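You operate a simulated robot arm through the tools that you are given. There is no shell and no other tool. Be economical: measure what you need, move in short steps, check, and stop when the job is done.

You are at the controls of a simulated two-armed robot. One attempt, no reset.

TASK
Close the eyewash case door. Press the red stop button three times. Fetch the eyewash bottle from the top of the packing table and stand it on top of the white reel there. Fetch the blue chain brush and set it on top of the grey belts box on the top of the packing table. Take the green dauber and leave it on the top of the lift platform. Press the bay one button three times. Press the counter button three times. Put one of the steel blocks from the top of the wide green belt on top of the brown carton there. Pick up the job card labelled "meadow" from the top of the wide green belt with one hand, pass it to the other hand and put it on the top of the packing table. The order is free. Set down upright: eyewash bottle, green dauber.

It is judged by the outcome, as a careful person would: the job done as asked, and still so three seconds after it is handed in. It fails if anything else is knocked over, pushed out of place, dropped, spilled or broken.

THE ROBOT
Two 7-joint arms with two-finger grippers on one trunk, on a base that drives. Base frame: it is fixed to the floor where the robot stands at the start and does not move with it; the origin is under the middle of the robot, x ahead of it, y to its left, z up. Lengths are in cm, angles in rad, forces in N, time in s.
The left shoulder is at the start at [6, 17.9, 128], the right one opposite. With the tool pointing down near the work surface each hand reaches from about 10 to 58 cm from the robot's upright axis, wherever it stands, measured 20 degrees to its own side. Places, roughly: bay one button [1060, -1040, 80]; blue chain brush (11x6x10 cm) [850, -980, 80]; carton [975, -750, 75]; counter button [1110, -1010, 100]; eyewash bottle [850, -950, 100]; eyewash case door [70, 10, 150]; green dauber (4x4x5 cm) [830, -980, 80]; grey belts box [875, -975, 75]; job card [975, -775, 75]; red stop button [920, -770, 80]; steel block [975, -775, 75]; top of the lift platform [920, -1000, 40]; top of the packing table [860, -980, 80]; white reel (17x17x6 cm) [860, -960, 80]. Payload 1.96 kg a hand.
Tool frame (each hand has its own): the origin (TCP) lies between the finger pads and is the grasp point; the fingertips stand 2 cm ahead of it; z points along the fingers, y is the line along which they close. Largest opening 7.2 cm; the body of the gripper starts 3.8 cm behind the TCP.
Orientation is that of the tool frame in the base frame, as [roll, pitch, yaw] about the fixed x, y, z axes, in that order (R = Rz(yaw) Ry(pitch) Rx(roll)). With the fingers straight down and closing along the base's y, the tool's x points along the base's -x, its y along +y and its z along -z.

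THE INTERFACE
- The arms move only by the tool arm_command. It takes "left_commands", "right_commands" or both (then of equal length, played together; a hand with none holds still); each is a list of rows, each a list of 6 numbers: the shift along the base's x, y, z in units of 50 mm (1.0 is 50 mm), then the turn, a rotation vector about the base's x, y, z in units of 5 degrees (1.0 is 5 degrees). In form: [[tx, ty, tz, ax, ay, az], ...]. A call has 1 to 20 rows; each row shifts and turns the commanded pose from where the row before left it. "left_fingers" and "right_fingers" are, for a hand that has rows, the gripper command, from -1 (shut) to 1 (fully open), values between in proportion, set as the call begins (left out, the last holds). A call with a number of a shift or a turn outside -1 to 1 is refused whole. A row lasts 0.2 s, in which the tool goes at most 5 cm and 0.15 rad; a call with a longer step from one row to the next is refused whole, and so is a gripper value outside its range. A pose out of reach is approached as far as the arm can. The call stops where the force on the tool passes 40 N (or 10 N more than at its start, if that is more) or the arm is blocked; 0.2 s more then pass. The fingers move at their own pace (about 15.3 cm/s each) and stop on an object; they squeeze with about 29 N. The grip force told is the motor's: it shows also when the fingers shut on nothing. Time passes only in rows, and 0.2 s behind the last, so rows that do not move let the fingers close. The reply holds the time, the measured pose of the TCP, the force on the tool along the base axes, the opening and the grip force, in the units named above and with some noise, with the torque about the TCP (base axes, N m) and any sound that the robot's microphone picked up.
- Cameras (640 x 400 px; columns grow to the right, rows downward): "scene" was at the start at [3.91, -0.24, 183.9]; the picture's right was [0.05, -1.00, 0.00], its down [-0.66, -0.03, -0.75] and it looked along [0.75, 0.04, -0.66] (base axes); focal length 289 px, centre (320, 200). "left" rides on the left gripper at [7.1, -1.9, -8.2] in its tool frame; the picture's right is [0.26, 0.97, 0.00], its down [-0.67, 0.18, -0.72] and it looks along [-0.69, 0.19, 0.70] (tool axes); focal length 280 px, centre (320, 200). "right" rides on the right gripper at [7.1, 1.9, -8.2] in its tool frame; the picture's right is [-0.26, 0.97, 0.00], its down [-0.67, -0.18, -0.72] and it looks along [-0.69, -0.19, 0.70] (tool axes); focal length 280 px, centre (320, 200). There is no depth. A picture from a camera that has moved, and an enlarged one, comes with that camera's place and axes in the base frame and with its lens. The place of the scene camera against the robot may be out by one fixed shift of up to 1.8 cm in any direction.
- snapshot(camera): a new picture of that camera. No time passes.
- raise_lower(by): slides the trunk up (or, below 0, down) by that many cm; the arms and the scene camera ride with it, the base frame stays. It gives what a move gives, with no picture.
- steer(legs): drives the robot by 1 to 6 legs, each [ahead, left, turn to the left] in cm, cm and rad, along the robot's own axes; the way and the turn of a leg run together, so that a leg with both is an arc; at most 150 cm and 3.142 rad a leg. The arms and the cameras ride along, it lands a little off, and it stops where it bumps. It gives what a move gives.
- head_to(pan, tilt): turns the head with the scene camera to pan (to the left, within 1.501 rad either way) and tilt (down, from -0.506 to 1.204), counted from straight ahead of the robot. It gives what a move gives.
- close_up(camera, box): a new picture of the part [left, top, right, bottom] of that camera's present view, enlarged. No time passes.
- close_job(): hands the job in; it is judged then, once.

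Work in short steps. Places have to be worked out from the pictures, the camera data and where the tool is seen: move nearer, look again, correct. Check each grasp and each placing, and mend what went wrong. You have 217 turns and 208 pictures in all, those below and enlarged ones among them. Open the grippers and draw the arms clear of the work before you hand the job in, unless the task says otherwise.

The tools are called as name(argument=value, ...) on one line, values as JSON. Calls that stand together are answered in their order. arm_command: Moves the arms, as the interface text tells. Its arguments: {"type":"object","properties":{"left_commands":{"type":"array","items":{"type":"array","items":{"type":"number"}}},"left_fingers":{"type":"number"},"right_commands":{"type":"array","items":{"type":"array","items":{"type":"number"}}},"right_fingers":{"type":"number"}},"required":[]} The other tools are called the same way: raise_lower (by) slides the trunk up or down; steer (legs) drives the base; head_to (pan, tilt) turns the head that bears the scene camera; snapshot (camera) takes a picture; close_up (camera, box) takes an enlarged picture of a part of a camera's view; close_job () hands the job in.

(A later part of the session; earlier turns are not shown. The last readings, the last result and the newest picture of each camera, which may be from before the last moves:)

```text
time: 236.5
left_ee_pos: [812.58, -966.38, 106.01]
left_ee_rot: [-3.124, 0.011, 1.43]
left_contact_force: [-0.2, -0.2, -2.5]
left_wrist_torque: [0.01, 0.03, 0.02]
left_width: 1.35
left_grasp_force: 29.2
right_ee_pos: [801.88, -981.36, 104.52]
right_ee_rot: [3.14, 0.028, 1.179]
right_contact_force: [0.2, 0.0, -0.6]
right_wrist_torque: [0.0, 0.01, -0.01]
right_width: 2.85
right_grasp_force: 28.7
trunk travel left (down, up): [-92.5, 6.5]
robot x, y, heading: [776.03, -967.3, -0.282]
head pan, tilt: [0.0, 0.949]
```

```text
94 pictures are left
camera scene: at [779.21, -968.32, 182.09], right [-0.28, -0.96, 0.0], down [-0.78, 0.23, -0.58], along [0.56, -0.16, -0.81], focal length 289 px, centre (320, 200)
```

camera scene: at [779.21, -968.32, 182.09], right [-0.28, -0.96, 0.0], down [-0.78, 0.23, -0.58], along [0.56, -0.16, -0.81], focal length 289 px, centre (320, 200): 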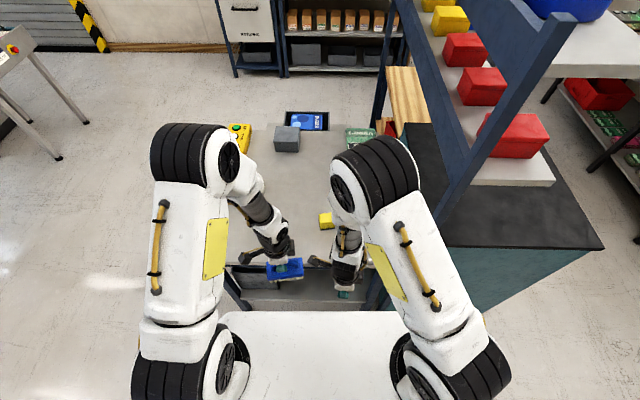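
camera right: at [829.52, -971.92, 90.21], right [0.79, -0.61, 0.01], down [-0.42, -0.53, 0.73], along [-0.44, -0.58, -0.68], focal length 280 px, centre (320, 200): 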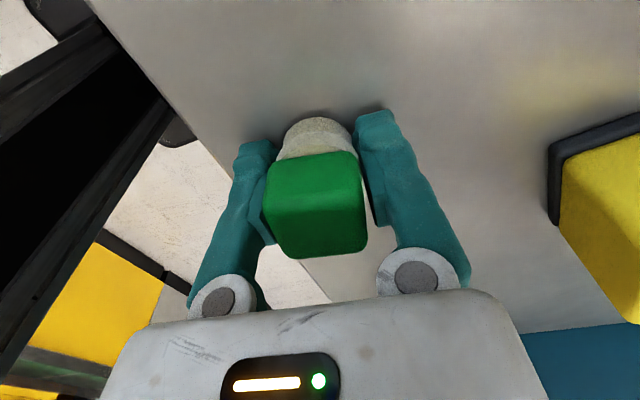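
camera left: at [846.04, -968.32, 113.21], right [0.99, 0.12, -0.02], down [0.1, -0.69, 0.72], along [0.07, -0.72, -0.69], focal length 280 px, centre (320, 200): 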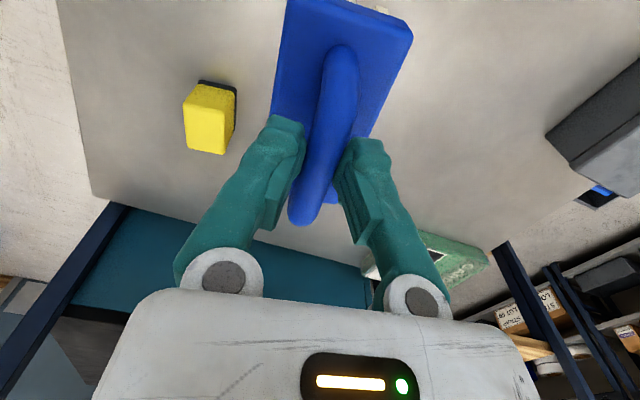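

Proceed: turn to face along the table depth, back out, and move left in front of the table.

steer(legs=[[-4, 0, 0], [0, 0, -1.57], [-105, 0, 0], [0, 102, 0]])

head_to(pan=0, tilt=0.8)

snapshot(camera="scene")

```text
time: 251.0
left_ee_pos: [899.41, -929.43, 105.94]
left_ee_rot: [-3.126, 0.008, -0.139]
left_contact_force: [0.6, 0.7, -0.8]
left_wrist_torque: [-0.01, 0.03, -0.01]
left_width: 1.34
left_grasp_force: 28.3
right_ee_pos: [884.36, -918.64, 104.58]
right_ee_rot: [3.137, 0.025, -0.391]
right_contact_force: [0.2, -0.2, 0.1]
right_wrist_torque: [-0.01, -0.02, 0.03]
right_width: 2.85
right_grasp_force: 29.2
trunk travel left (down, up): [-92.5, 6.5]
robot x, y, heading: [898.51, -893.42, -1.852]
head pan, tilt: [0.0, 0.949]
```

```text
time: 251.7
left_ee_pos: [899.58, -929.3, 106.09]
left_ee_rot: [-3.126, 0.01, -0.139]
left_contact_force: [-0.5, -0.6, -0.9]
left_wrist_torque: [0.01, -0.01, 0.0]
left_width: 1.35
left_grasp_force: 29.3
right_ee_pos: [884.54, -918.7, 104.69]
right_ee_rot: [3.139, 0.028, -0.39]
right_contact_force: [0.4, -0.1, -0.3]
right_wrist_torque: [0.0, 0.02, -0.03]
right_width: 2.84
right_grasp_force: 28.8
trunk travel left (down, up): [-92.5, 6.5]
robot x, y, heading: [898.38, -893.21, -1.852]
head pan, tilt: [0.0, 0.799]
```

```text
93 pictures are left
camera scene: at [899.46, -895.8, 183.25], right [-0.96, 0.28, 0.0], down [0.2, 0.69, -0.7], along [-0.19, -0.67, -0.72], focal length 289 px, centre (320, 200)
```

scene: 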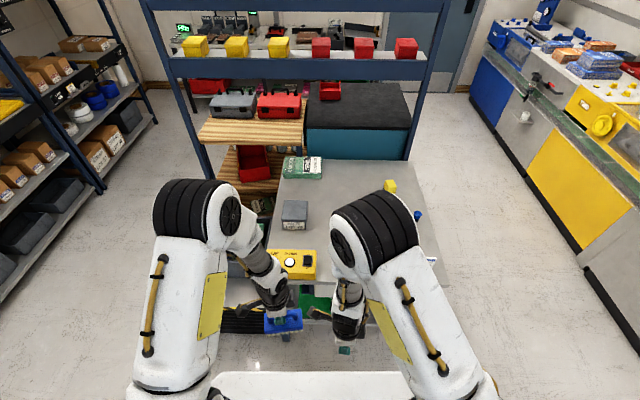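

Zoom on the grey box, and check the bottle by moving the right arm's view aside via the right camera.

close_up(camera="scene", box=[200, 140, 440, 290])

snapshot(camera="right")

snapshot(camera="left")

```text
2.67 times, centred on (320, 215) of scene
camera zoom: at [899.46, -895.8, 183.25], right [-0.96, 0.28, 0.0], down [0.2, 0.69, -0.7], along [-0.19, -0.67, -0.72], focal length 771 px, centre (320, 160)
```

zoom: 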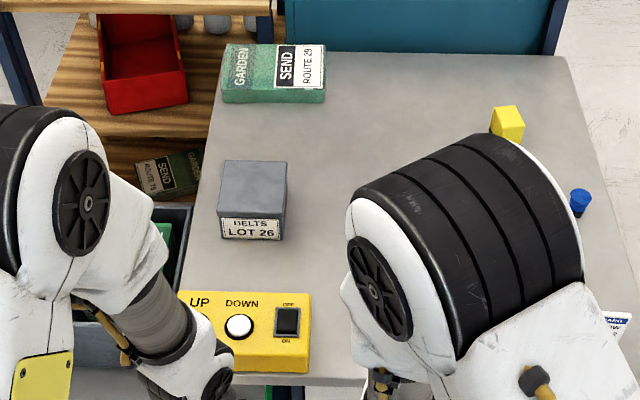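

```text
91 pictures are left
camera right: at [890.46, -923.13, 112.68], right [-0.61, -0.79, 0.01], down [-0.54, 0.42, 0.73], along [-0.59, 0.44, -0.68], focal length 280 px, centre (320, 200)
```

right: 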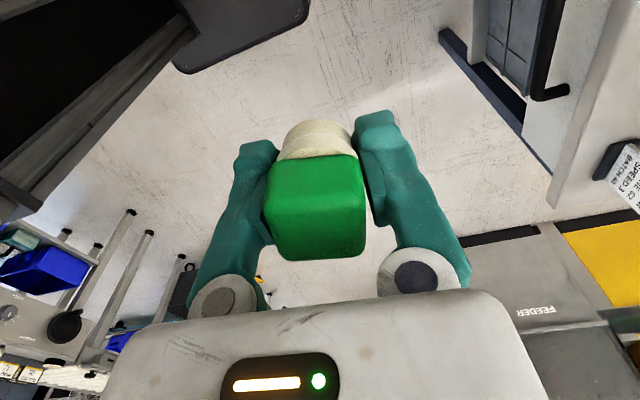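

```text
90 pictures are left
camera left: at [906.88, -928.57, 114.19], right [0.13, -0.99, -0.02], down [-0.69, -0.1, 0.72], along [-0.72, -0.08, -0.69], focal length 280 px, centre (320, 200)
```

left: 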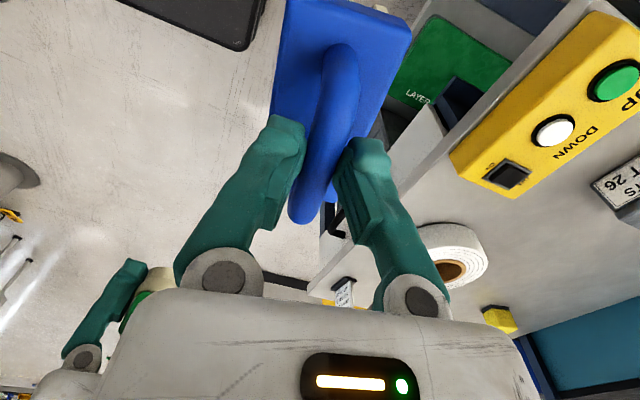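

Grey box: centre ≈(885.4,-982), top z≈86.7, ~10.8 cm square. I drive 32 cm ahead and align the brush to the box.

steer(legs=[[32, 0, 0]])

snapshot(camera="scene")

snapshot(camera="left")

```text
time: 253.8
left_ee_pos: [890.47, -959.89, 106.05]
left_ee_rot: [-3.124, 0.011, -0.145]
left_contact_force: [0.8, 0.3, -1.5]
left_wrist_torque: [-0.03, -0.04, 0.02]
left_width: 1.33
left_grasp_force: 28.9
right_ee_pos: [875.33, -949.09, 104.57]
right_ee_rot: [3.135, 0.027, -0.395]
right_contact_force: [-0.6, 0.5, 0.5]
right_wrist_torque: [-0.02, 0.0, -0.01]
right_width: 2.84
right_grasp_force: 29.2
trunk travel left (down, up): [-92.5, 6.5]
robot x, y, heading: [889.82, -923.71, -1.856]
head pan, tilt: [0.0, 0.799]
```

```text
89 pictures are left
camera scene: at [890.57, -926.22, 183.26], right [-0.96, 0.28, 0.0], down [0.2, 0.69, -0.7], along [-0.2, -0.67, -0.72], focal length 289 px, centre (320, 200)
```

scene: 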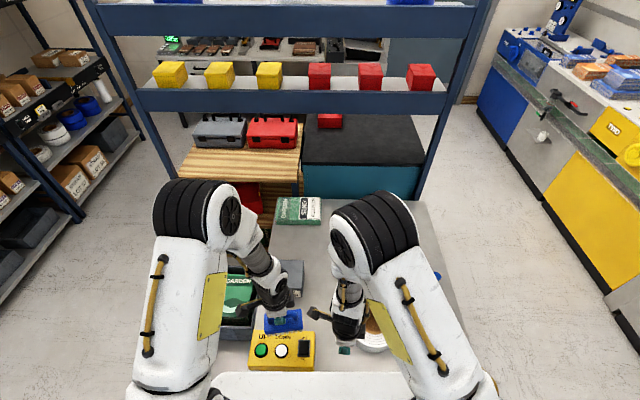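

```text
88 pictures are left
camera left: at [897.82, -959.12, 114.24], right [0.12, -0.99, -0.02], down [-0.69, -0.1, 0.72], along [-0.72, -0.07, -0.69], focal length 280 px, centre (320, 200)
```

left: 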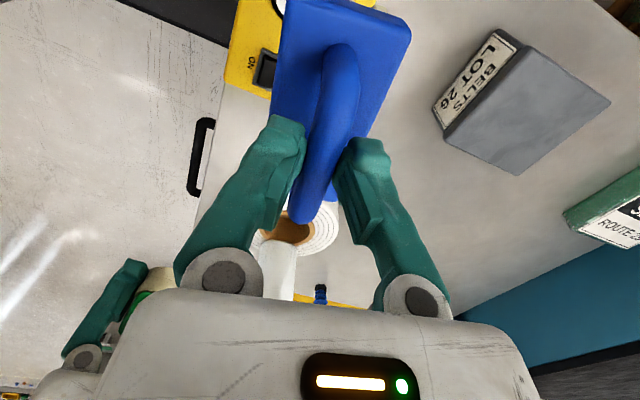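

The bottle still stands on the reel. Box centre confirmed (885.4,-981.7). Move the brush over the box, aligned.

arm_command(left_commands=[[-0.16, -0.8, 0, 0, 0, -0.84], [-0.16, -0.9, 0, 0, 0, -0.84], [-0.16, -0.9, 0, 0, 0, 0], [-0.16, -0.9, 0, 0, 0, 0], [-0.16, -0.92, 0, 0, 0, 0], [0, 0, 0, 0, 0, 0]])

snapshot(camera="left")

close_up(camera="scene", box=[180, 180, 420, 380])

```text
time: 255.2
left_ee_pos: [886.42, -982.15, 105.91]
left_ee_rot: [-3.125, 0.011, -0.291]
left_contact_force: [-0.1, 0.3, -2.4]
left_wrist_torque: [-0.02, -0.03, 0.0]
left_width: 1.31
left_grasp_force: 28.8
right_ee_pos: [875.41, -949.26, 104.61]
right_ee_rot: [3.139, 0.027, -0.395]
right_contact_force: [0.3, 0.6, 0.4]
right_wrist_torque: [0.0, -0.01, 0.01]
right_width: 2.85
right_grasp_force: 28.9
trunk travel left (down, up): [-92.5, 6.5]
robot x, y, heading: [889.47, -924.05, -1.859]
head pan, tilt: [0.0, 0.799]
```

```text
87 pictures are left
camera left: at [893.8, -982.46, 114.16], right [-0.03, -1.0, -0.02], down [-0.69, 0.0, 0.72], along [-0.72, 0.03, -0.69], focal length 280 px, centre (320, 200)
```

left: 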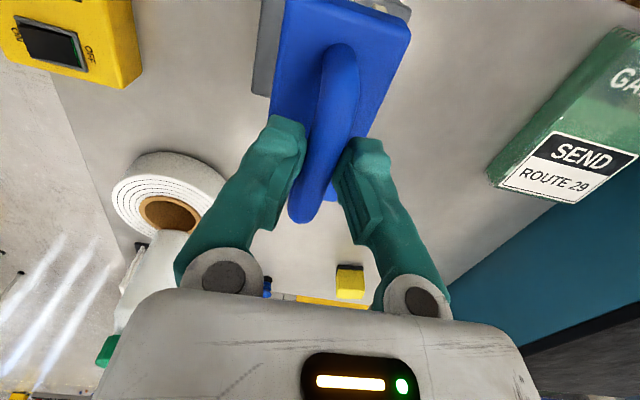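

```text
2.00 times, centred on (300, 280) of scene
camera zoom: at [890.5, -926.38, 183.25], right [-0.96, 0.28, 0.0], down [0.2, 0.69, -0.7], along [-0.2, -0.67, -0.72], focal length 578 px, centre (360, 40)
```

zoom: 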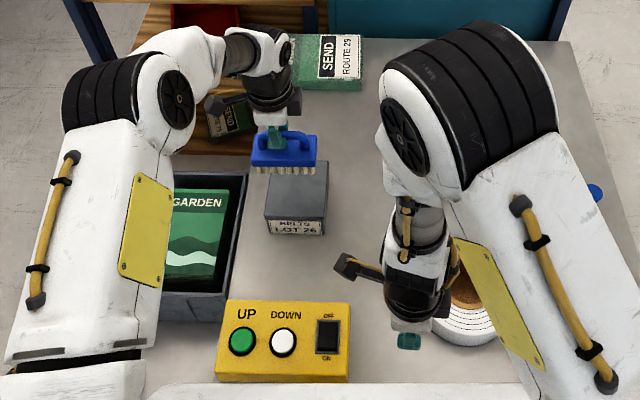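

Alignment predicted good. Lower the brush to contact.

arm_command(left_commands=[[0, 0, -0.5, 0, 0, 0], [0, 0, -0.5, 0, 0, 0], [0, 0, -0.3, 0, 0, 0], [0, 0, -0.15, 0, 0, 0], [0, 0, -0.06, 0, 0, 0], [0, 0, -0.06, 0, 0, 0], [0, 0, -0.06, 0, 0, 0], [0, 0, -0.06, 0, 0, 0], [0, 0, -0.06, 0, 0, 0], [0, 0, -0.06, 0, 0, 0], [0, 0, -0.06, 0, 0, 0]])

close_up(camera="scene", box=[220, 190, 380, 320])

```text
time: 257.6
left_ee_pos: [886.57, -982.15, 97.08]
left_ee_rot: [-3.134, 0.009, -0.289]
left_contact_force: [3.5, -6.7, 33.3]
left_wrist_torque: [0.12, 0.48, 0.01]
left_width: 1.33
left_grasp_force: 28.7
right_ee_pos: [875.31, -948.92, 104.66]
right_ee_rot: [3.136, 0.025, -0.395]
right_contact_force: [0.5, -0.4, -1.0]
right_wrist_torque: [0.01, -0.04, 0.01]
right_width: 2.84
right_grasp_force: 28.9
trunk travel left (down, up): [-92.5, 6.5]
robot x, y, heading: [889.41, -923.63, -1.859]
head pan, tilt: [0.0, 0.799]
```

```text
3.08 times, centred on (300, 255) of scene
camera zoom: at [890.61, -926.02, 183.32], right [-0.96, 0.28, 0.0], down [0.2, 0.69, -0.7], along [-0.2, -0.67, -0.72], focal length 890 px, centre (382, 31)
```

zoom: 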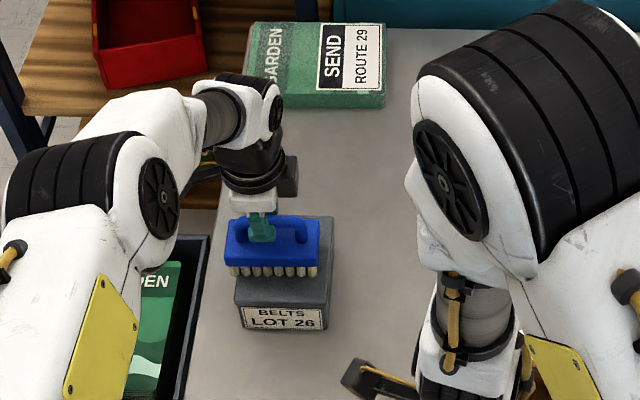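

Brush is on the box. Ease off, open, and rise.

arm_command(left_commands=[[0, 0, 0.04, 0, 0, 0], [0, 0, 0, 0, 0, 0]], left_fingers=0)

arm_command(left_commands=[[0, 0, 0.2, 0, 0, 0], [0, 0, 0.5, 0, 0, 0], [0, 0, 0.7, 0, 0, 0], [0.1, 0.6, 0.3, 0, 0, 0], [0.2, 0.8, 0, 0, 0, 0], [0.2, 0.8, 0, 0, 0, 0], [0.2, 0.8, 0, 0, 0, 0]])

snapshot(camera="scene")

snapshot(camera="left")

```text
time: 258.2
left_ee_pos: [886.38, -982.0, 96.76]
left_ee_rot: [-3.124, 0.01, -0.293]
left_contact_force: [-0.2, 0.0, 0.5]
left_wrist_torque: [-0.01, -0.01, -0.04]
left_width: 3.61
left_grasp_force: 0.1
right_ee_pos: [875.41, -949.26, 104.58]
right_ee_rot: [3.137, 0.027, -0.395]
right_contact_force: [0.0, 0.4, 0.1]
right_wrist_torque: [-0.06, -0.01, 0.02]
right_width: 2.83
right_grasp_force: 29.2
trunk travel left (down, up): [-92.5, 6.5]
robot x, y, heading: [889.42, -923.43, -1.857]
head pan, tilt: [0.0, 0.799]
```

```text
time: 259.8
left_ee_pos: [890.04, -966.99, 105.45]
left_ee_rot: [-3.126, 0.01, -0.291]
left_contact_force: [-1.0, -0.1, 0.3]
left_wrist_torque: [-0.03, 0.03, 0.02]
left_width: 3.6
left_grasp_force: 0.0
right_ee_pos: [875.44, -949.06, 104.61]
right_ee_rot: [3.137, 0.027, -0.394]
right_contact_force: [-0.3, -0.1, -0.6]
right_wrist_torque: [-0.02, -0.03, 0.03]
right_width: 2.84
right_grasp_force: 29.4
trunk travel left (down, up): [-92.5, 6.5]
robot x, y, heading: [889.55, -923.79, -1.851]
head pan, tilt: [0.0, 0.799]
```

```text
84 pictures are left
camera scene: at [890.52, -926.25, 183.25], right [-0.96, 0.28, 0.0], down [0.2, 0.69, -0.7], along [-0.2, -0.67, -0.72], focal length 289 px, centre (320, 200)
```

scene: 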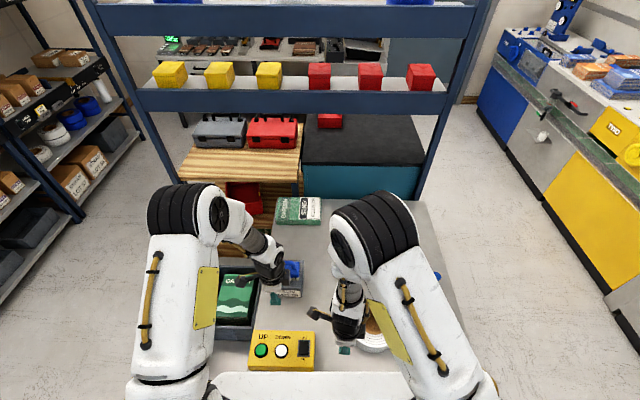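

```text
83 pictures are left
camera left: at [897.42, -967.28, 113.57], right [-0.03, -1.0, -0.02], down [-0.69, 0.01, 0.72], along [-0.72, 0.03, -0.69], focal length 280 px, centre (320, 200)
```

left: 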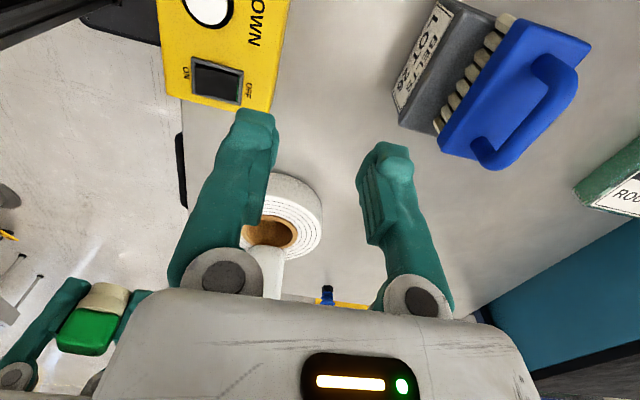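

Brush is on the box. Next the dauber to the lift platform: back off and move left in front of the lift.

steer(legs=[[-34, 0, 0], [0, 57, 0]])

head_to(pan=-0.2, tilt=0.9)

snapshot(camera="scene")

snapshot(camera="right")

```text
time: 264.9
left_ee_pos: [954.15, -950.64, 105.34]
left_ee_rot: [-3.126, 0.008, -0.293]
left_contact_force: [0.6, 0.6, 0.1]
left_wrist_torque: [0.01, 0.01, 0.03]
left_width: 3.6
left_grasp_force: 0.1
right_ee_pos: [939.57, -932.69, 104.47]
right_ee_rot: [3.137, 0.024, -0.397]
right_contact_force: [-0.4, -0.2, -1.7]
right_wrist_torque: [0.02, 0.01, -0.01]
right_width: 2.85
right_grasp_force: 29.4
trunk travel left (down, up): [-92.5, 6.5]
robot x, y, heading: [954.09, -907.24, -1.858]
head pan, tilt: [0.0, 0.799]
```

```text
time: 265.7
left_ee_pos: [954.36, -950.78, 105.3]
left_ee_rot: [-3.126, 0.012, -0.293]
left_contact_force: [-0.3, -0.3, -0.6]
left_wrist_torque: [0.02, -0.01, 0.01]
left_width: 3.6
left_grasp_force: 0.0
right_ee_pos: [939.71, -932.68, 104.56]
right_ee_rot: [3.14, 0.029, -0.398]
right_contact_force: [0.4, -0.1, -0.6]
right_wrist_torque: [0.01, -0.04, -0.05]
right_width: 2.85
right_grasp_force: 29.1
trunk travel left (down, up): [-92.5, 6.5]
robot x, y, heading: [953.79, -907.29, -1.86]
head pan, tilt: [-0.201, 0.901]
```

```text
82 pictures are left
camera scene: at [953.7, -908.88, 182.46], right [-0.88, 0.47, 0.0], down [0.37, 0.69, -0.62], along [-0.29, -0.55, -0.78], focal length 289 px, centre (320, 200)
```

scene: 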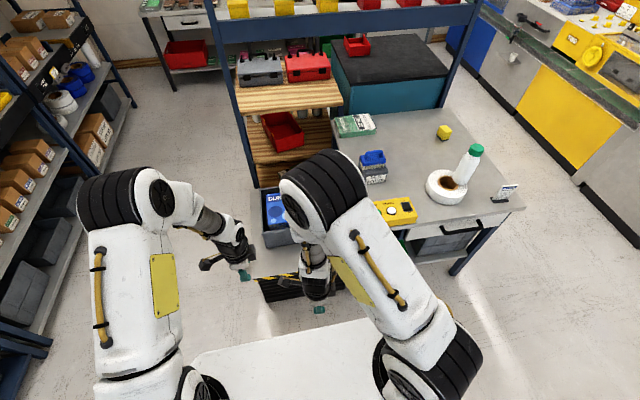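

```text
81 pictures are left
camera right: at [945.71, -937.2, 112.68], right [-0.61, -0.79, 0.01], down [-0.53, 0.42, 0.73], along [-0.58, 0.45, -0.68], focal length 280 px, centre (320, 200)
```

right: 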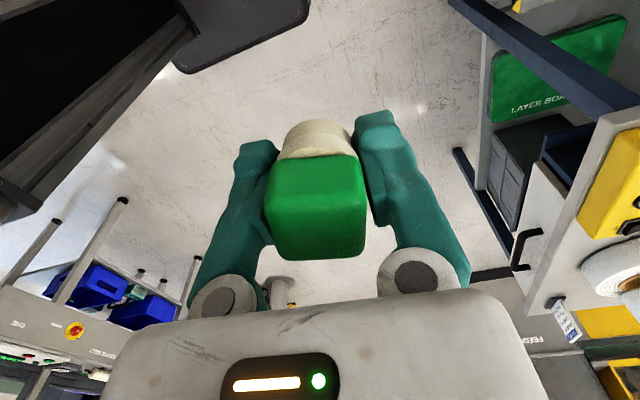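

Look at the lift with the left camera and a zoom.

snapshot(camera="left")

close_up(camera="scene", box=[220, 180, 380, 320])

```text
80 pictures are left
camera left: at [961.68, -950.97, 113.51], right [-0.03, -1.0, -0.02], down [-0.69, 0.01, 0.72], along [-0.72, 0.03, -0.69], focal length 280 px, centre (320, 200)
```

left: 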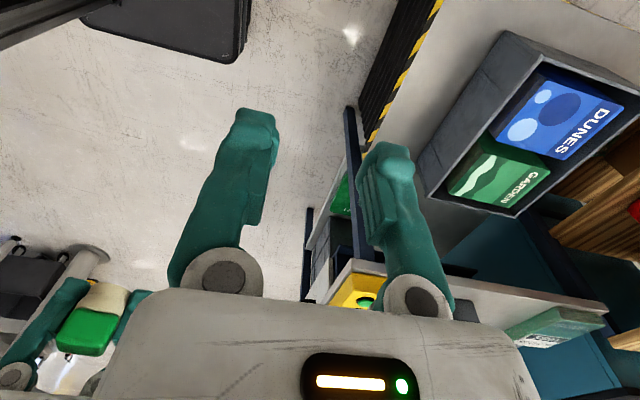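

```text
2.86 times, centred on (300, 250) of scene
camera zoom: at [953.7, -908.88, 182.46], right [-0.88, 0.47, 0.0], down [0.37, 0.69, -0.62], along [-0.29, -0.55, -0.78], focal length 826 px, centre (377, 57)
```

zoom: 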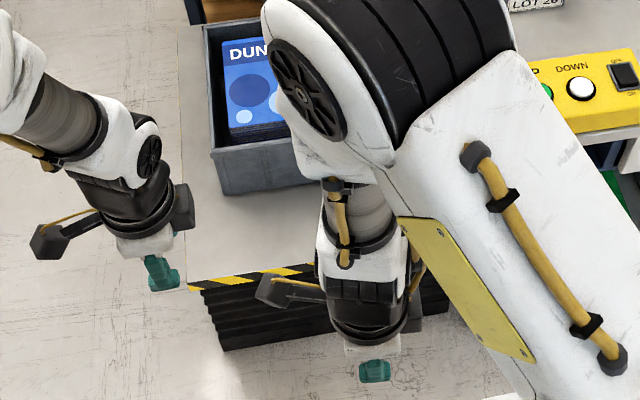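

Platform top ≈ z 40; free strip ~18 cm deep in front of the tray. Target for dauber ≈(939,-981). I retract the left hand, shift left 15, ahead 33, and lower the trunk 33 cm.

arm_command(left_commands=[[0.2, 0.7, 0.6, 0, 0, 0], [0.2, 0.7, 0.6, 0, 0, 0], [0.2, 0.7, 0.5, 0, 0, 0], [0.2, 0.6, 0.3, 0, 0, 0]])

steer(legs=[[0, 15, 0], [33, 0, 0]])

raise_lower(by=-25)

snapshot(camera="scene")

snapshot(camera="right")

```text
time: 266.7
left_ee_pos: [957.85, -937.86, 115.23]
left_ee_rot: [-3.124, 0.009, -0.297]
left_contact_force: [0.2, 0.4, 0.0]
left_wrist_torque: [-0.01, -0.04, -0.01]
left_width: 3.62
left_grasp_force: 0.0
left hand out of reach, approached as far as the arm can: row 4
right_ee_pos: [939.69, -932.53, 104.52]
right_ee_rot: [3.138, 0.025, -0.399]
right_contact_force: [-0.4, 0.7, 0.2]
right_wrist_torque: [0.01, -0.01, 0.0]
right_width: 2.82
right_grasp_force: 28.7
trunk travel left (down, up): [-92.5, 6.5]
robot x, y, heading: [954.2, -907.29, -1.86]
head pan, tilt: [-0.201, 0.901]
```

```text
time: 269.8
left_ee_pos: [962.97, -973.67, 115.16]
left_ee_rot: [-3.127, 0.01, -0.292]
left_contact_force: [0.6, 0.5, 1.2]
left_wrist_torque: [0.01, -0.04, 0.0]
left_width: 3.62
left_grasp_force: 0.1
right_ee_pos: [944.73, -968.36, 104.58]
right_ee_rot: [3.137, 0.027, -0.395]
right_contact_force: [-0.2, -0.1, 0.3]
right_wrist_torque: [-0.03, 0.0, 0.0]
right_width: 2.83
right_grasp_force: 29.6
trunk travel left (down, up): [-92.5, 6.5]
robot x, y, heading: [959.07, -943.49, -1.862]
head pan, tilt: [-0.201, 0.901]
```

```text
time: 272.4
left_ee_pos: [962.84, -973.82, 90.09]
left_ee_rot: [-3.124, 0.01, -0.292]
left_contact_force: [-0.8, -0.4, 0.2]
left_wrist_torque: [-0.02, -0.02, 0.01]
left_width: 3.59
left_grasp_force: 0.1
right_ee_pos: [944.81, -968.43, 79.62]
right_ee_rot: [3.14, 0.027, -0.395]
right_contact_force: [-0.5, -0.5, -0.1]
right_wrist_torque: [0.01, 0.01, -0.02]
right_width: 2.82
right_grasp_force: 29.1
trunk travel left (down, up): [-67.5, 31.5]
robot x, y, heading: [959.11, -942.86, -1.855]
head pan, tilt: [-0.201, 0.901]
```

```text
78 pictures are left
camera scene: at [958.68, -944.66, 157.47], right [-0.88, 0.47, 0.0], down [0.37, 0.69, -0.62], along [-0.29, -0.55, -0.78], focal length 289 px, centre (320, 200)
```

scene: 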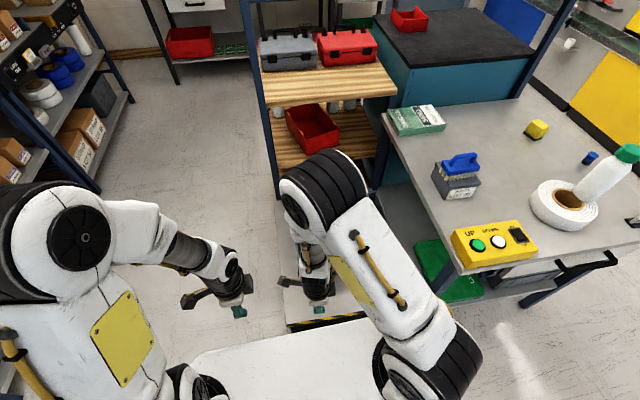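

```text
77 pictures are left
camera right: at [950.78, -973.01, 87.69], right [-0.61, -0.79, 0.01], down [-0.53, 0.42, 0.73], along [-0.58, 0.44, -0.68], focal length 280 px, centre (320, 200)
```

right: 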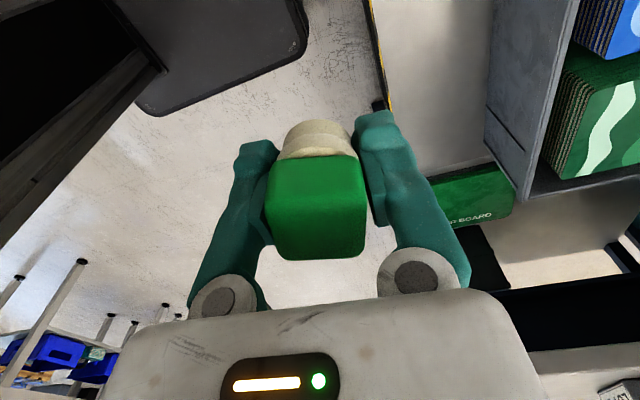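

Bottle, brush and card all fine. Move the dauber over the platform target, lower trunk 10 more.

arm_command(right_commands=[[-0.37, -0.85, 0, 0, 0, 0], [-0.37, -0.85, 0, 0, 0, 0], [-0.37, -0.85, 0, 0, 0, 0]])

raise_lower(by=-10)

arm_command(right_commands=[[0, 0, -0.8, 0, 0, 0], [0, 0, -0.8, 0, 0, 0], [0, 0, -0.8, 0, 0, 0], [0, 0, -0.8, 0, 0, 0]])

snapshot(camera="right")

snapshot(camera="scene")

```text
time: 273.2
left_ee_pos: [962.89, -973.79, 90.24]
left_ee_rot: [-3.123, 0.009, -0.291]
left_contact_force: [-0.1, 0.7, 0.3]
left_wrist_torque: [0.02, 0.04, 0.0]
left_width: 3.59
left_grasp_force: 0.0
right_ee_pos: [939.17, -981.4, 79.58]
right_ee_rot: [3.139, 0.027, -0.394]
right_contact_force: [-0.4, -0.7, -0.1]
right_wrist_torque: [-0.01, -0.04, 0.0]
right_width: 2.84
right_grasp_force: 28.7
trunk travel left (down, up): [-67.5, 31.5]
robot x, y, heading: [959.05, -942.99, -1.859]
head pan, tilt: [-0.201, 0.901]
```

```text
time: 274.5
left_ee_pos: [962.93, -973.8, 80.19]
left_ee_rot: [-3.124, 0.012, -0.292]
left_contact_force: [-0.2, 1.0, -0.2]
left_wrist_torque: [-0.01, 0.01, 0.0]
left_width: 3.61
left_grasp_force: 0.1
right_ee_pos: [939.35, -981.42, 69.62]
right_ee_rot: [3.139, 0.028, -0.394]
right_contact_force: [0.3, 1.3, 0.2]
right_wrist_torque: [0.01, 0.05, -0.01]
right_width: 2.86
right_grasp_force: 29.6
trunk travel left (down, up): [-57.5, 41.5]
robot x, y, heading: [958.86, -943.0, -1.858]
head pan, tilt: [-0.201, 0.901]
```

```text
time: 275.5
left_ee_pos: [962.86, -973.77, 80.07]
left_ee_rot: [-3.124, 0.008, -0.294]
left_contact_force: [0.5, 0.1, 0.7]
left_wrist_torque: [0.0, 0.0, 0.01]
left_width: 3.6
left_grasp_force: 0.1
right_ee_pos: [939.2, -981.4, 53.6]
right_ee_rot: [3.139, 0.026, -0.396]
right_contact_force: [-0.4, 0.0, -0.3]
right_wrist_torque: [-0.02, 0.02, -0.02]
right_width: 2.83
right_grasp_force: 28.7
trunk travel left (down, up): [-57.5, 41.5]
robot x, y, heading: [959.21, -942.97, -1.85]
head pan, tilt: [-0.201, 0.901]
```

```text
76 pictures are left
camera right: at [945.25, -985.88, 61.67], right [-0.61, -0.79, 0.01], down [-0.53, 0.42, 0.73], along [-0.58, 0.44, -0.68], focal length 280 px, centre (320, 200)
```

right: 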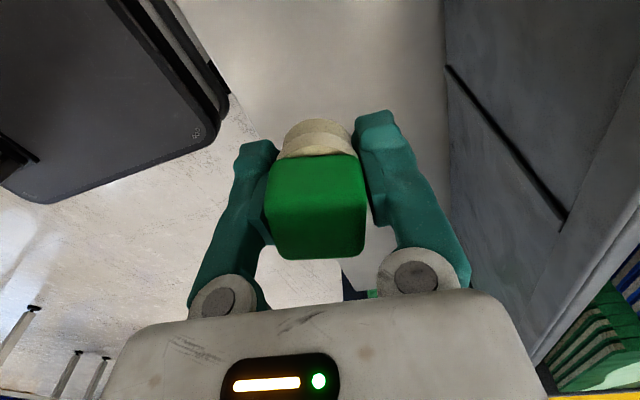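

```text
75 pictures are left
camera scene: at [958.65, -944.72, 147.47], right [-0.88, 0.47, 0.0], down [0.37, 0.69, -0.62], along [-0.29, -0.55, -0.78], focal length 289 px, centre (320, 200)
```

scene: 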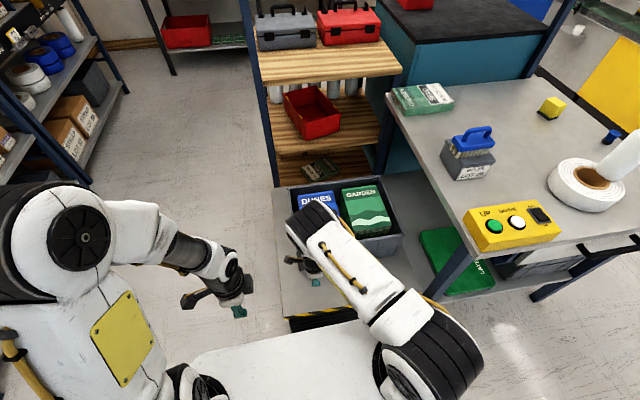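

The dauber is over the free strip. Lower to contact.

arm_command(right_commands=[[0, 0, -0.6, 0, 0, 0], [0, 0, -0.5, 0, 0, 0], [0, 0, -0.2, 0, 0, 0], [0, 0, -0.1, 0, 0, 0], [0, 0, -0.1, 0, 0, 0], [0, 0, -0.1, 0, 0, 0], [0, 0, -0.1, 0, 0, 0], [0, 0, -0.08, 0, 0, 0], [0, 0, -0.08, 0, 0, 0], [0, 0, -0.08, 0, 0, 0], [0, 0, -0.08, 0, 0, 0], [0, 0, -0.08, 0, 0, 0], [0, 0, -0.08, 0, 0, 0]])

snapshot(camera="right")

```text
time: 278.3
left_ee_pos: [962.87, -973.79, 80.21]
left_ee_rot: [-3.125, 0.011, -0.291]
left_contact_force: [-0.6, 0.2, 0.1]
left_wrist_torque: [0.0, 0.03, -0.06]
left_width: 3.61
left_grasp_force: 0.2
right_ee_pos: [939.38, -981.42, 42.87]
right_ee_rot: [3.137, 0.024, -0.394]
right_contact_force: [-0.4, 0.2, -0.9]
right_wrist_torque: [0.0, 0.03, 0.01]
right_width: 2.83
right_grasp_force: 29.0
trunk travel left (down, up): [-57.5, 41.5]
robot x, y, heading: [958.97, -943.18, -1.854]
head pan, tilt: [-0.201, 0.901]
```

```text
74 pictures are left
camera right: at [945.37, -986.07, 50.93], right [-0.61, -0.79, 0.01], down [-0.53, 0.43, 0.73], along [-0.58, 0.44, -0.68], focal length 280 px, centre (320, 200)
```

right: 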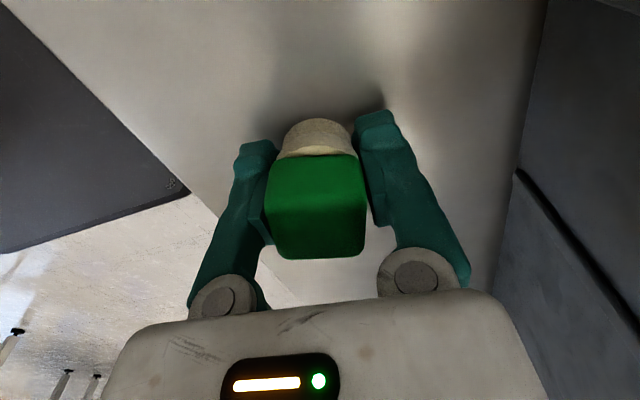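

Shadows indicate nearly touching. Continue slowly.

arm_command(right_commands=[[0, 0, -0.06, 0, 0, 0], [0, 0, -0.06, 0, 0, 0], [0, 0, -0.06, 0, 0, 0], [0, 0, -0.06, 0, 0, 0], [0, 0, -0.06, 0, 0, 0], [0, 0, -0.06, 0, 0, 0], [0, 0, -0.06, 0, 0, 0], [0, 0, -0.06, 0, 0, 0]])

```text
time: 280.1
left_ee_pos: [962.94, -973.72, 80.16]
left_ee_rot: [-3.124, 0.011, -0.293]
left_contact_force: [-0.2, 0.5, -0.4]
left_wrist_torque: [-0.03, 0.0, 0.02]
left_width: 3.61
left_grasp_force: 0.0
right_ee_pos: [941.0, -989.76, 46.62]
right_ee_rot: [3.021, -0.052, -0.396]
right_contact_force: [4.4, 12.3, -4.8]
right_wrist_torque: [0.28, -0.08, 0.06]
right_width: 2.82
right_grasp_force: 28.7
trunk travel left (down, up): [-57.5, 41.5]
robot x, y, heading: [958.67, -943.01, -1.859]
head pan, tilt: [-0.201, 0.901]
stopped in row 8 (right hand): the arm was blocked; the commanded pose is now the measured one
```

The arm was blocked and swung forward. I look before doing anything.

snapshot(camera="scene")

snapshot(camera="right")

```text
73 pictures are left
camera scene: at [958.71, -944.62, 147.46], right [-0.88, 0.47, 0.0], down [0.37, 0.69, -0.62], along [-0.29, -0.55, -0.78], focal length 289 px, centre (320, 200)
```

scene: 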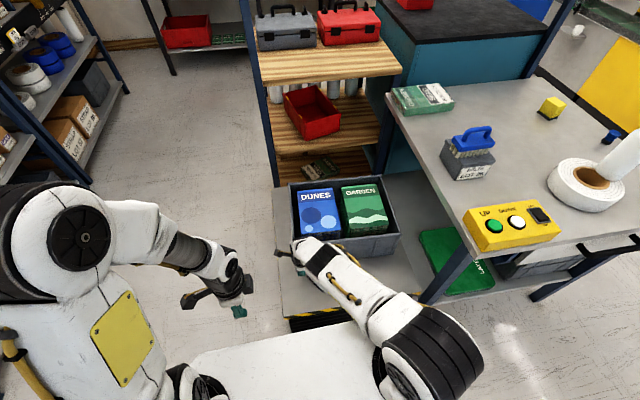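

```text
72 pictures are left
camera right: at [946.71, -993.15, 55.29], right [-0.62, -0.78, 0.1], down [-0.55, 0.52, 0.65], along [-0.56, 0.35, -0.75], focal length 280 px, centre (320, 200)
```

right: 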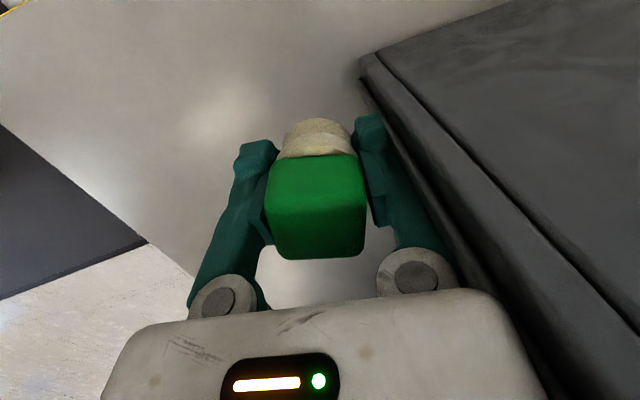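

The hand touched the tray lightly. Move it back away from the tray and up, then level it.

arm_command(right_commands=[[-0.08, 0.42, 0.2, 0, 0, 0], [-0.08, 0.42, 0.4, 0, 0, 0], [-0.08, 0.42, 0.5, 0, 0, 0], [-0.08, 0.42, 0.5, 0, 0, 0]])

raise_lower(by=-12)

snapshot(camera="scene")

```text
time: 281.1
left_ee_pos: [962.85, -973.73, 80.17]
left_ee_rot: [-3.125, 0.008, -0.291]
left_contact_force: [-0.3, 0.1, -0.1]
left_wrist_torque: [0.04, 0.0, 0.0]
left_width: 3.63
left_grasp_force: 0.0
right_ee_pos: [939.5, -981.3, 54.43]
right_ee_rot: [3.022, -0.052, -0.392]
right_contact_force: [0.2, 0.3, -0.4]
right_wrist_torque: [-0.01, -0.02, -0.01]
right_width: 2.84
right_grasp_force: 29.6
trunk travel left (down, up): [-57.5, 41.5]
robot x, y, heading: [959.26, -943.0, -1.854]
head pan, tilt: [-0.201, 0.901]
```

```text
time: 282.6
left_ee_pos: [962.89, -973.89, 68.15]
left_ee_rot: [-3.124, 0.01, -0.291]
left_contact_force: [-0.2, -0.1, -0.9]
left_wrist_torque: [0.03, -0.03, 0.01]
left_width: 3.62
left_grasp_force: 0.0
right_ee_pos: [939.44, -981.3, 42.4]
right_ee_rot: [3.023, -0.053, -0.395]
right_contact_force: [-0.1, 0.1, 0.0]
right_wrist_torque: [0.02, -0.02, 0.01]
right_width: 2.84
right_grasp_force: 29.0
trunk travel left (down, up): [-45.5, 53.5]
robot x, y, heading: [958.77, -943.02, -1.86]
head pan, tilt: [-0.201, 0.901]
```

```text
71 pictures are left
camera scene: at [958.67, -944.67, 135.46], right [-0.88, 0.47, 0.0], down [0.37, 0.69, -0.62], along [-0.29, -0.55, -0.78], focal length 289 px, centre (320, 200)
```

scene: 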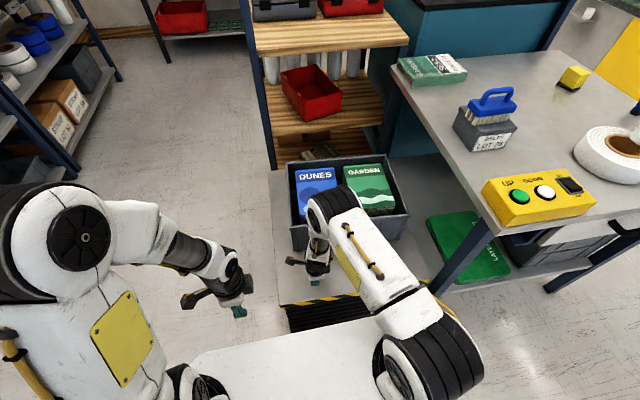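

Level the hand (6–7°), then lower slowly again.

arm_command(right_commands=[[0, 0, 0.15, 0.74, 0.02, 0], [0, 0, 0.1, 0.74, 0.02, 0], [0, 0, -0.1, 0, 0, 0], [0, 0, -0.1, 0, 0, 0], [0, 0, -0.08, 0, 0, 0], [0, 0, -0.06, 0, 0, 0], [0, 0, -0.06, 0, 0, 0], [0, 0, -0.06, 0, 0, 0], [0, 0, -0.06, 0, 0, 0]])

snapshot(camera="right")

```text
time: 284.2
left_ee_pos: [962.94, -973.65, 68.34]
left_ee_rot: [-3.128, 0.012, -0.294]
left_contact_force: [0.5, 0.1, 0.7]
left_wrist_torque: [-0.02, 0.0, 0.03]
left_width: 3.61
left_grasp_force: 0.0
right_ee_pos: [939.37, -981.38, 41.96]
right_ee_rot: [3.138, -0.001, -0.396]
right_contact_force: [1.0, 11.1, 35.6]
right_wrist_torque: [0.75, -0.21, 0.02]
right_width: 2.88
right_grasp_force: 28.9
trunk travel left (down, up): [-45.5, 53.5]
robot x, y, heading: [959.06, -942.67, -1.855]
head pan, tilt: [-0.201, 0.901]
stopped in row 8 (right hand): the force on the tool passed its limit at 46 N (the readings are from after the stop); the commanded pose is now the measured one
```

```text
70 pictures are left
camera right: at [945.26, -985.7, 50.25], right [-0.61, -0.79, 0.0], down [-0.55, 0.43, 0.71], along [-0.57, 0.44, -0.7], focal length 280 px, centre (320, 200)
```

right: 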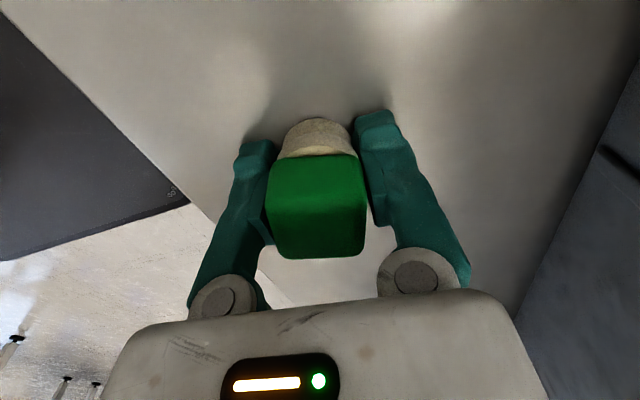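

Contact. Release the dauber and rise.

arm_command(right_commands=[[0, 0, 0.03, 0, 0, 0], [0, 0, 0, 0, 0, 0]], right_fingers=0.3)

arm_command(right_commands=[[0, 0, 0.3, 0, 0, 0], [0, 0, 0.6, 0, 0, 0], [0, 0, 0.8, 0, 0, 0], [0, 0, 0.8, 0, 0, 0]])

snapshot(camera="right")

```text
time: 284.8
left_ee_pos: [962.81, -973.9, 68.23]
left_ee_rot: [-3.125, 0.011, -0.293]
left_contact_force: [0.1, 0.7, -0.7]
left_wrist_torque: [-0.01, 0.01, 0.0]
left_width: 3.62
left_grasp_force: 0.1
right_ee_pos: [939.28, -981.54, 42.15]
right_ee_rot: [3.135, 0.0, -0.396]
right_contact_force: [-5.7, -11.1, 29.0]
right_wrist_torque: [0.46, -0.2, 0.02]
right_width: 3.75
right_grasp_force: 0.0
trunk travel left (down, up): [-45.5, 53.5]
robot x, y, heading: [958.66, -943.16, -1.861]
head pan, tilt: [-0.201, 0.901]
```

```text
time: 285.8
left_ee_pos: [962.98, -973.76, 68.07]
left_ee_rot: [-3.124, 0.013, -0.294]
left_contact_force: [0.6, 0.4, 0.0]
left_wrist_torque: [0.01, -0.01, 0.0]
left_width: 3.6
left_grasp_force: 0.0
right_ee_pos: [939.31, -981.34, 54.45]
right_ee_rot: [3.139, 0.0, -0.398]
right_contact_force: [-0.4, 0.1, 0.3]
right_wrist_torque: [0.04, 0.02, 0.01]
right_width: 4.66
right_grasp_force: 0.2
trunk travel left (down, up): [-45.5, 53.5]
robot x, y, heading: [958.6, -943.02, -1.855]
head pan, tilt: [-0.201, 0.901]
```

```text
69 pictures are left
camera right: at [945.19, -985.74, 62.68], right [-0.61, -0.79, 0.0], down [-0.55, 0.43, 0.72], along [-0.56, 0.44, -0.7], focal length 280 px, centre (320, 200)
```

right: 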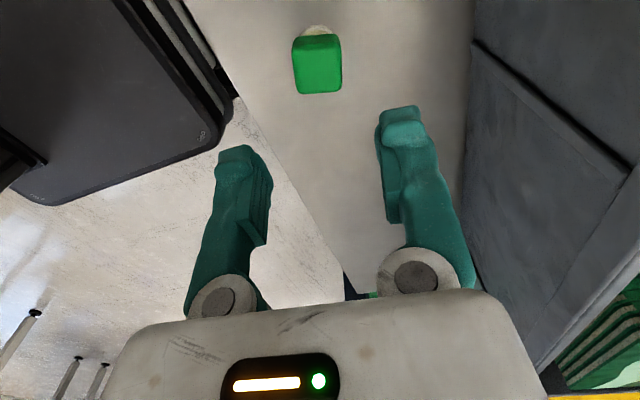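

Dauber stands on the platform. Raise the trunk, back off, and turn toward the racks for the bay-one and counter buttons.

raise_lower(by=47)

steer(legs=[[-40, 0, 0], [0, 0, 1.3]])

head_to(pan=0, tilt=0.5)

snapshot(camera="scene")

```text
refused: 47 is not a number from -40 to 40
```

```text
time: 291.5
left_ee_pos: [1000.94, -909.2, 68.17]
left_ee_rot: [-3.125, 0.01, 1.017]
left_contact_force: [0.4, 0.3, -0.2]
left_wrist_torque: [0.02, 0.0, 0.01]
left_width: 3.62
left_grasp_force: 0.0
right_ee_pos: [1002.25, -933.8, 54.39]
right_ee_rot: [3.14, 0.0, 0.91]
right_contact_force: [-1.1, -0.4, -0.2]
right_wrist_torque: [-0.02, 0.03, -0.02]
right_width: 4.69
right_grasp_force: 0.1
trunk travel left (down, up): [-45.5, 53.5]
robot x, y, heading: [969.99, -904.88, -0.551]
head pan, tilt: [-0.201, 0.901]
```

```text
time: 292.4
left_ee_pos: [1000.89, -909.14, 68.14]
left_ee_rot: [-3.122, 0.008, 1.016]
left_contact_force: [-0.4, -0.5, 0.7]
left_wrist_torque: [-0.01, 0.01, 0.02]
left_width: 3.58
left_grasp_force: 0.0
right_ee_pos: [1002.17, -933.86, 54.42]
right_ee_rot: [3.14, 0.001, 0.911]
right_contact_force: [-0.5, -0.2, -0.1]
right_wrist_torque: [0.03, 0.0, -0.02]
right_width: 4.69
right_grasp_force: 0.1
trunk travel left (down, up): [-45.5, 53.5]
robot x, y, heading: [970.45, -904.88, -0.555]
head pan, tilt: [0.0, 0.499]
```

```text
68 pictures are left
camera scene: at [974.43, -907.15, 138.84], right [-0.52, -0.85, 0.0], down [-0.41, 0.25, -0.88], along [0.75, -0.46, -0.48], focal length 289 px, centre (320, 200)
```

scene: 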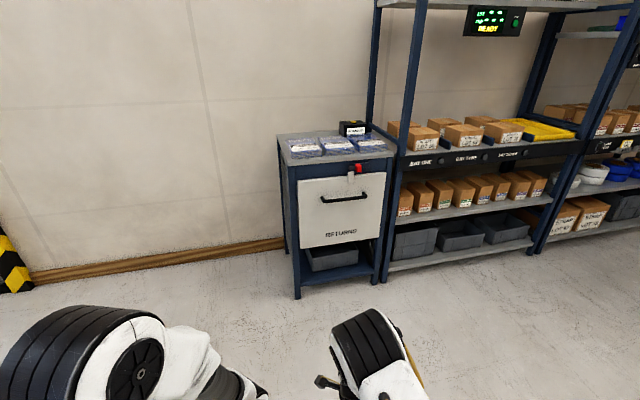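

The raise was too large for one call; do it in two steps and zoom on the rack.

raise_lower(by=40)

close_up(camera="scene", box=[340, 0, 640, 190])

close_up(camera="scene", box=[360, 190, 600, 340])

```text
time: 296.2
left_ee_pos: [1000.97, -909.29, 108.06]
left_ee_rot: [-3.124, 0.011, 1.015]
left_contact_force: [0.6, 0.5, 0.4]
left_wrist_torque: [0.01, -0.01, 0.01]
left_width: 3.61
left_grasp_force: 0.0
right_ee_pos: [1002.2, -933.83, 94.41]
right_ee_rot: [3.141, 0.001, 0.91]
right_contact_force: [0.2, -0.4, -0.5]
right_wrist_torque: [0.03, 0.02, 0.01]
right_width: 4.68
right_grasp_force: 0.0
trunk travel left (down, up): [-85.5, 13.5]
robot x, y, heading: [970.41, -904.8, -0.552]
head pan, tilt: [0.0, 0.499]
```

```text
2.11 times, centred on (490, 95) of scene
camera zoom: at [974.45, -907.15, 178.85], right [-0.52, -0.85, 0.0], down [-0.41, 0.25, -0.88], along [0.75, -0.46, -0.48], focal length 609 px, centre (-38, 421)
```

zoom: 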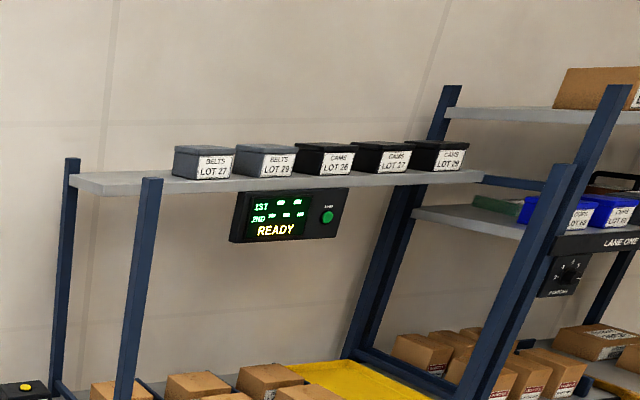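

```text
2.67 times, centred on (480, 265) of scene
camera zoom: at [974.45, -907.15, 178.85], right [-0.52, -0.85, 0.0], down [-0.41, 0.25, -0.88], along [0.75, -0.46, -0.48], focal length 771 px, centre (-107, 27)
```

zoom: 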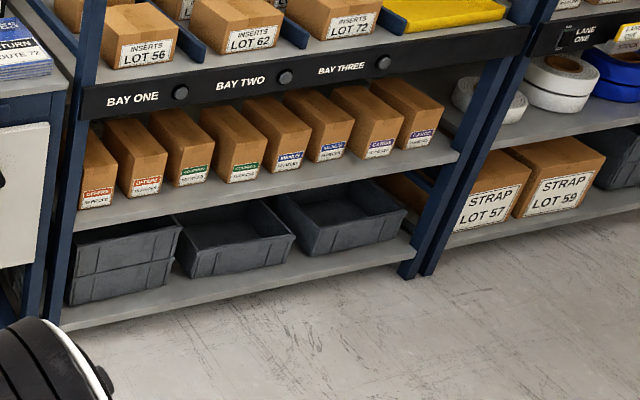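

Bay one button is on the rack edge; the counter seems to be the black device with a yellow button on the cart's top. Zoom there.

close_up(camera="scene", box=[260, 150, 420, 270])

```text
3.33 times, centred on (340, 210) of scene
camera zoom: at [974.45, -907.15, 178.85], right [-0.52, -0.85, 0.0], down [-0.41, 0.25, -0.88], along [0.75, -0.46, -0.48], focal length 964 px, centre (253, 167)
```

zoom: 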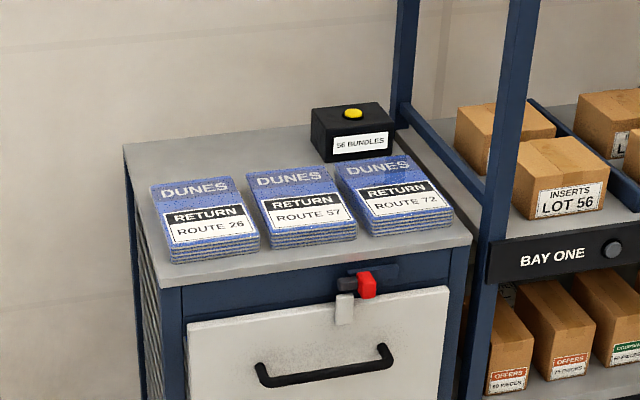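

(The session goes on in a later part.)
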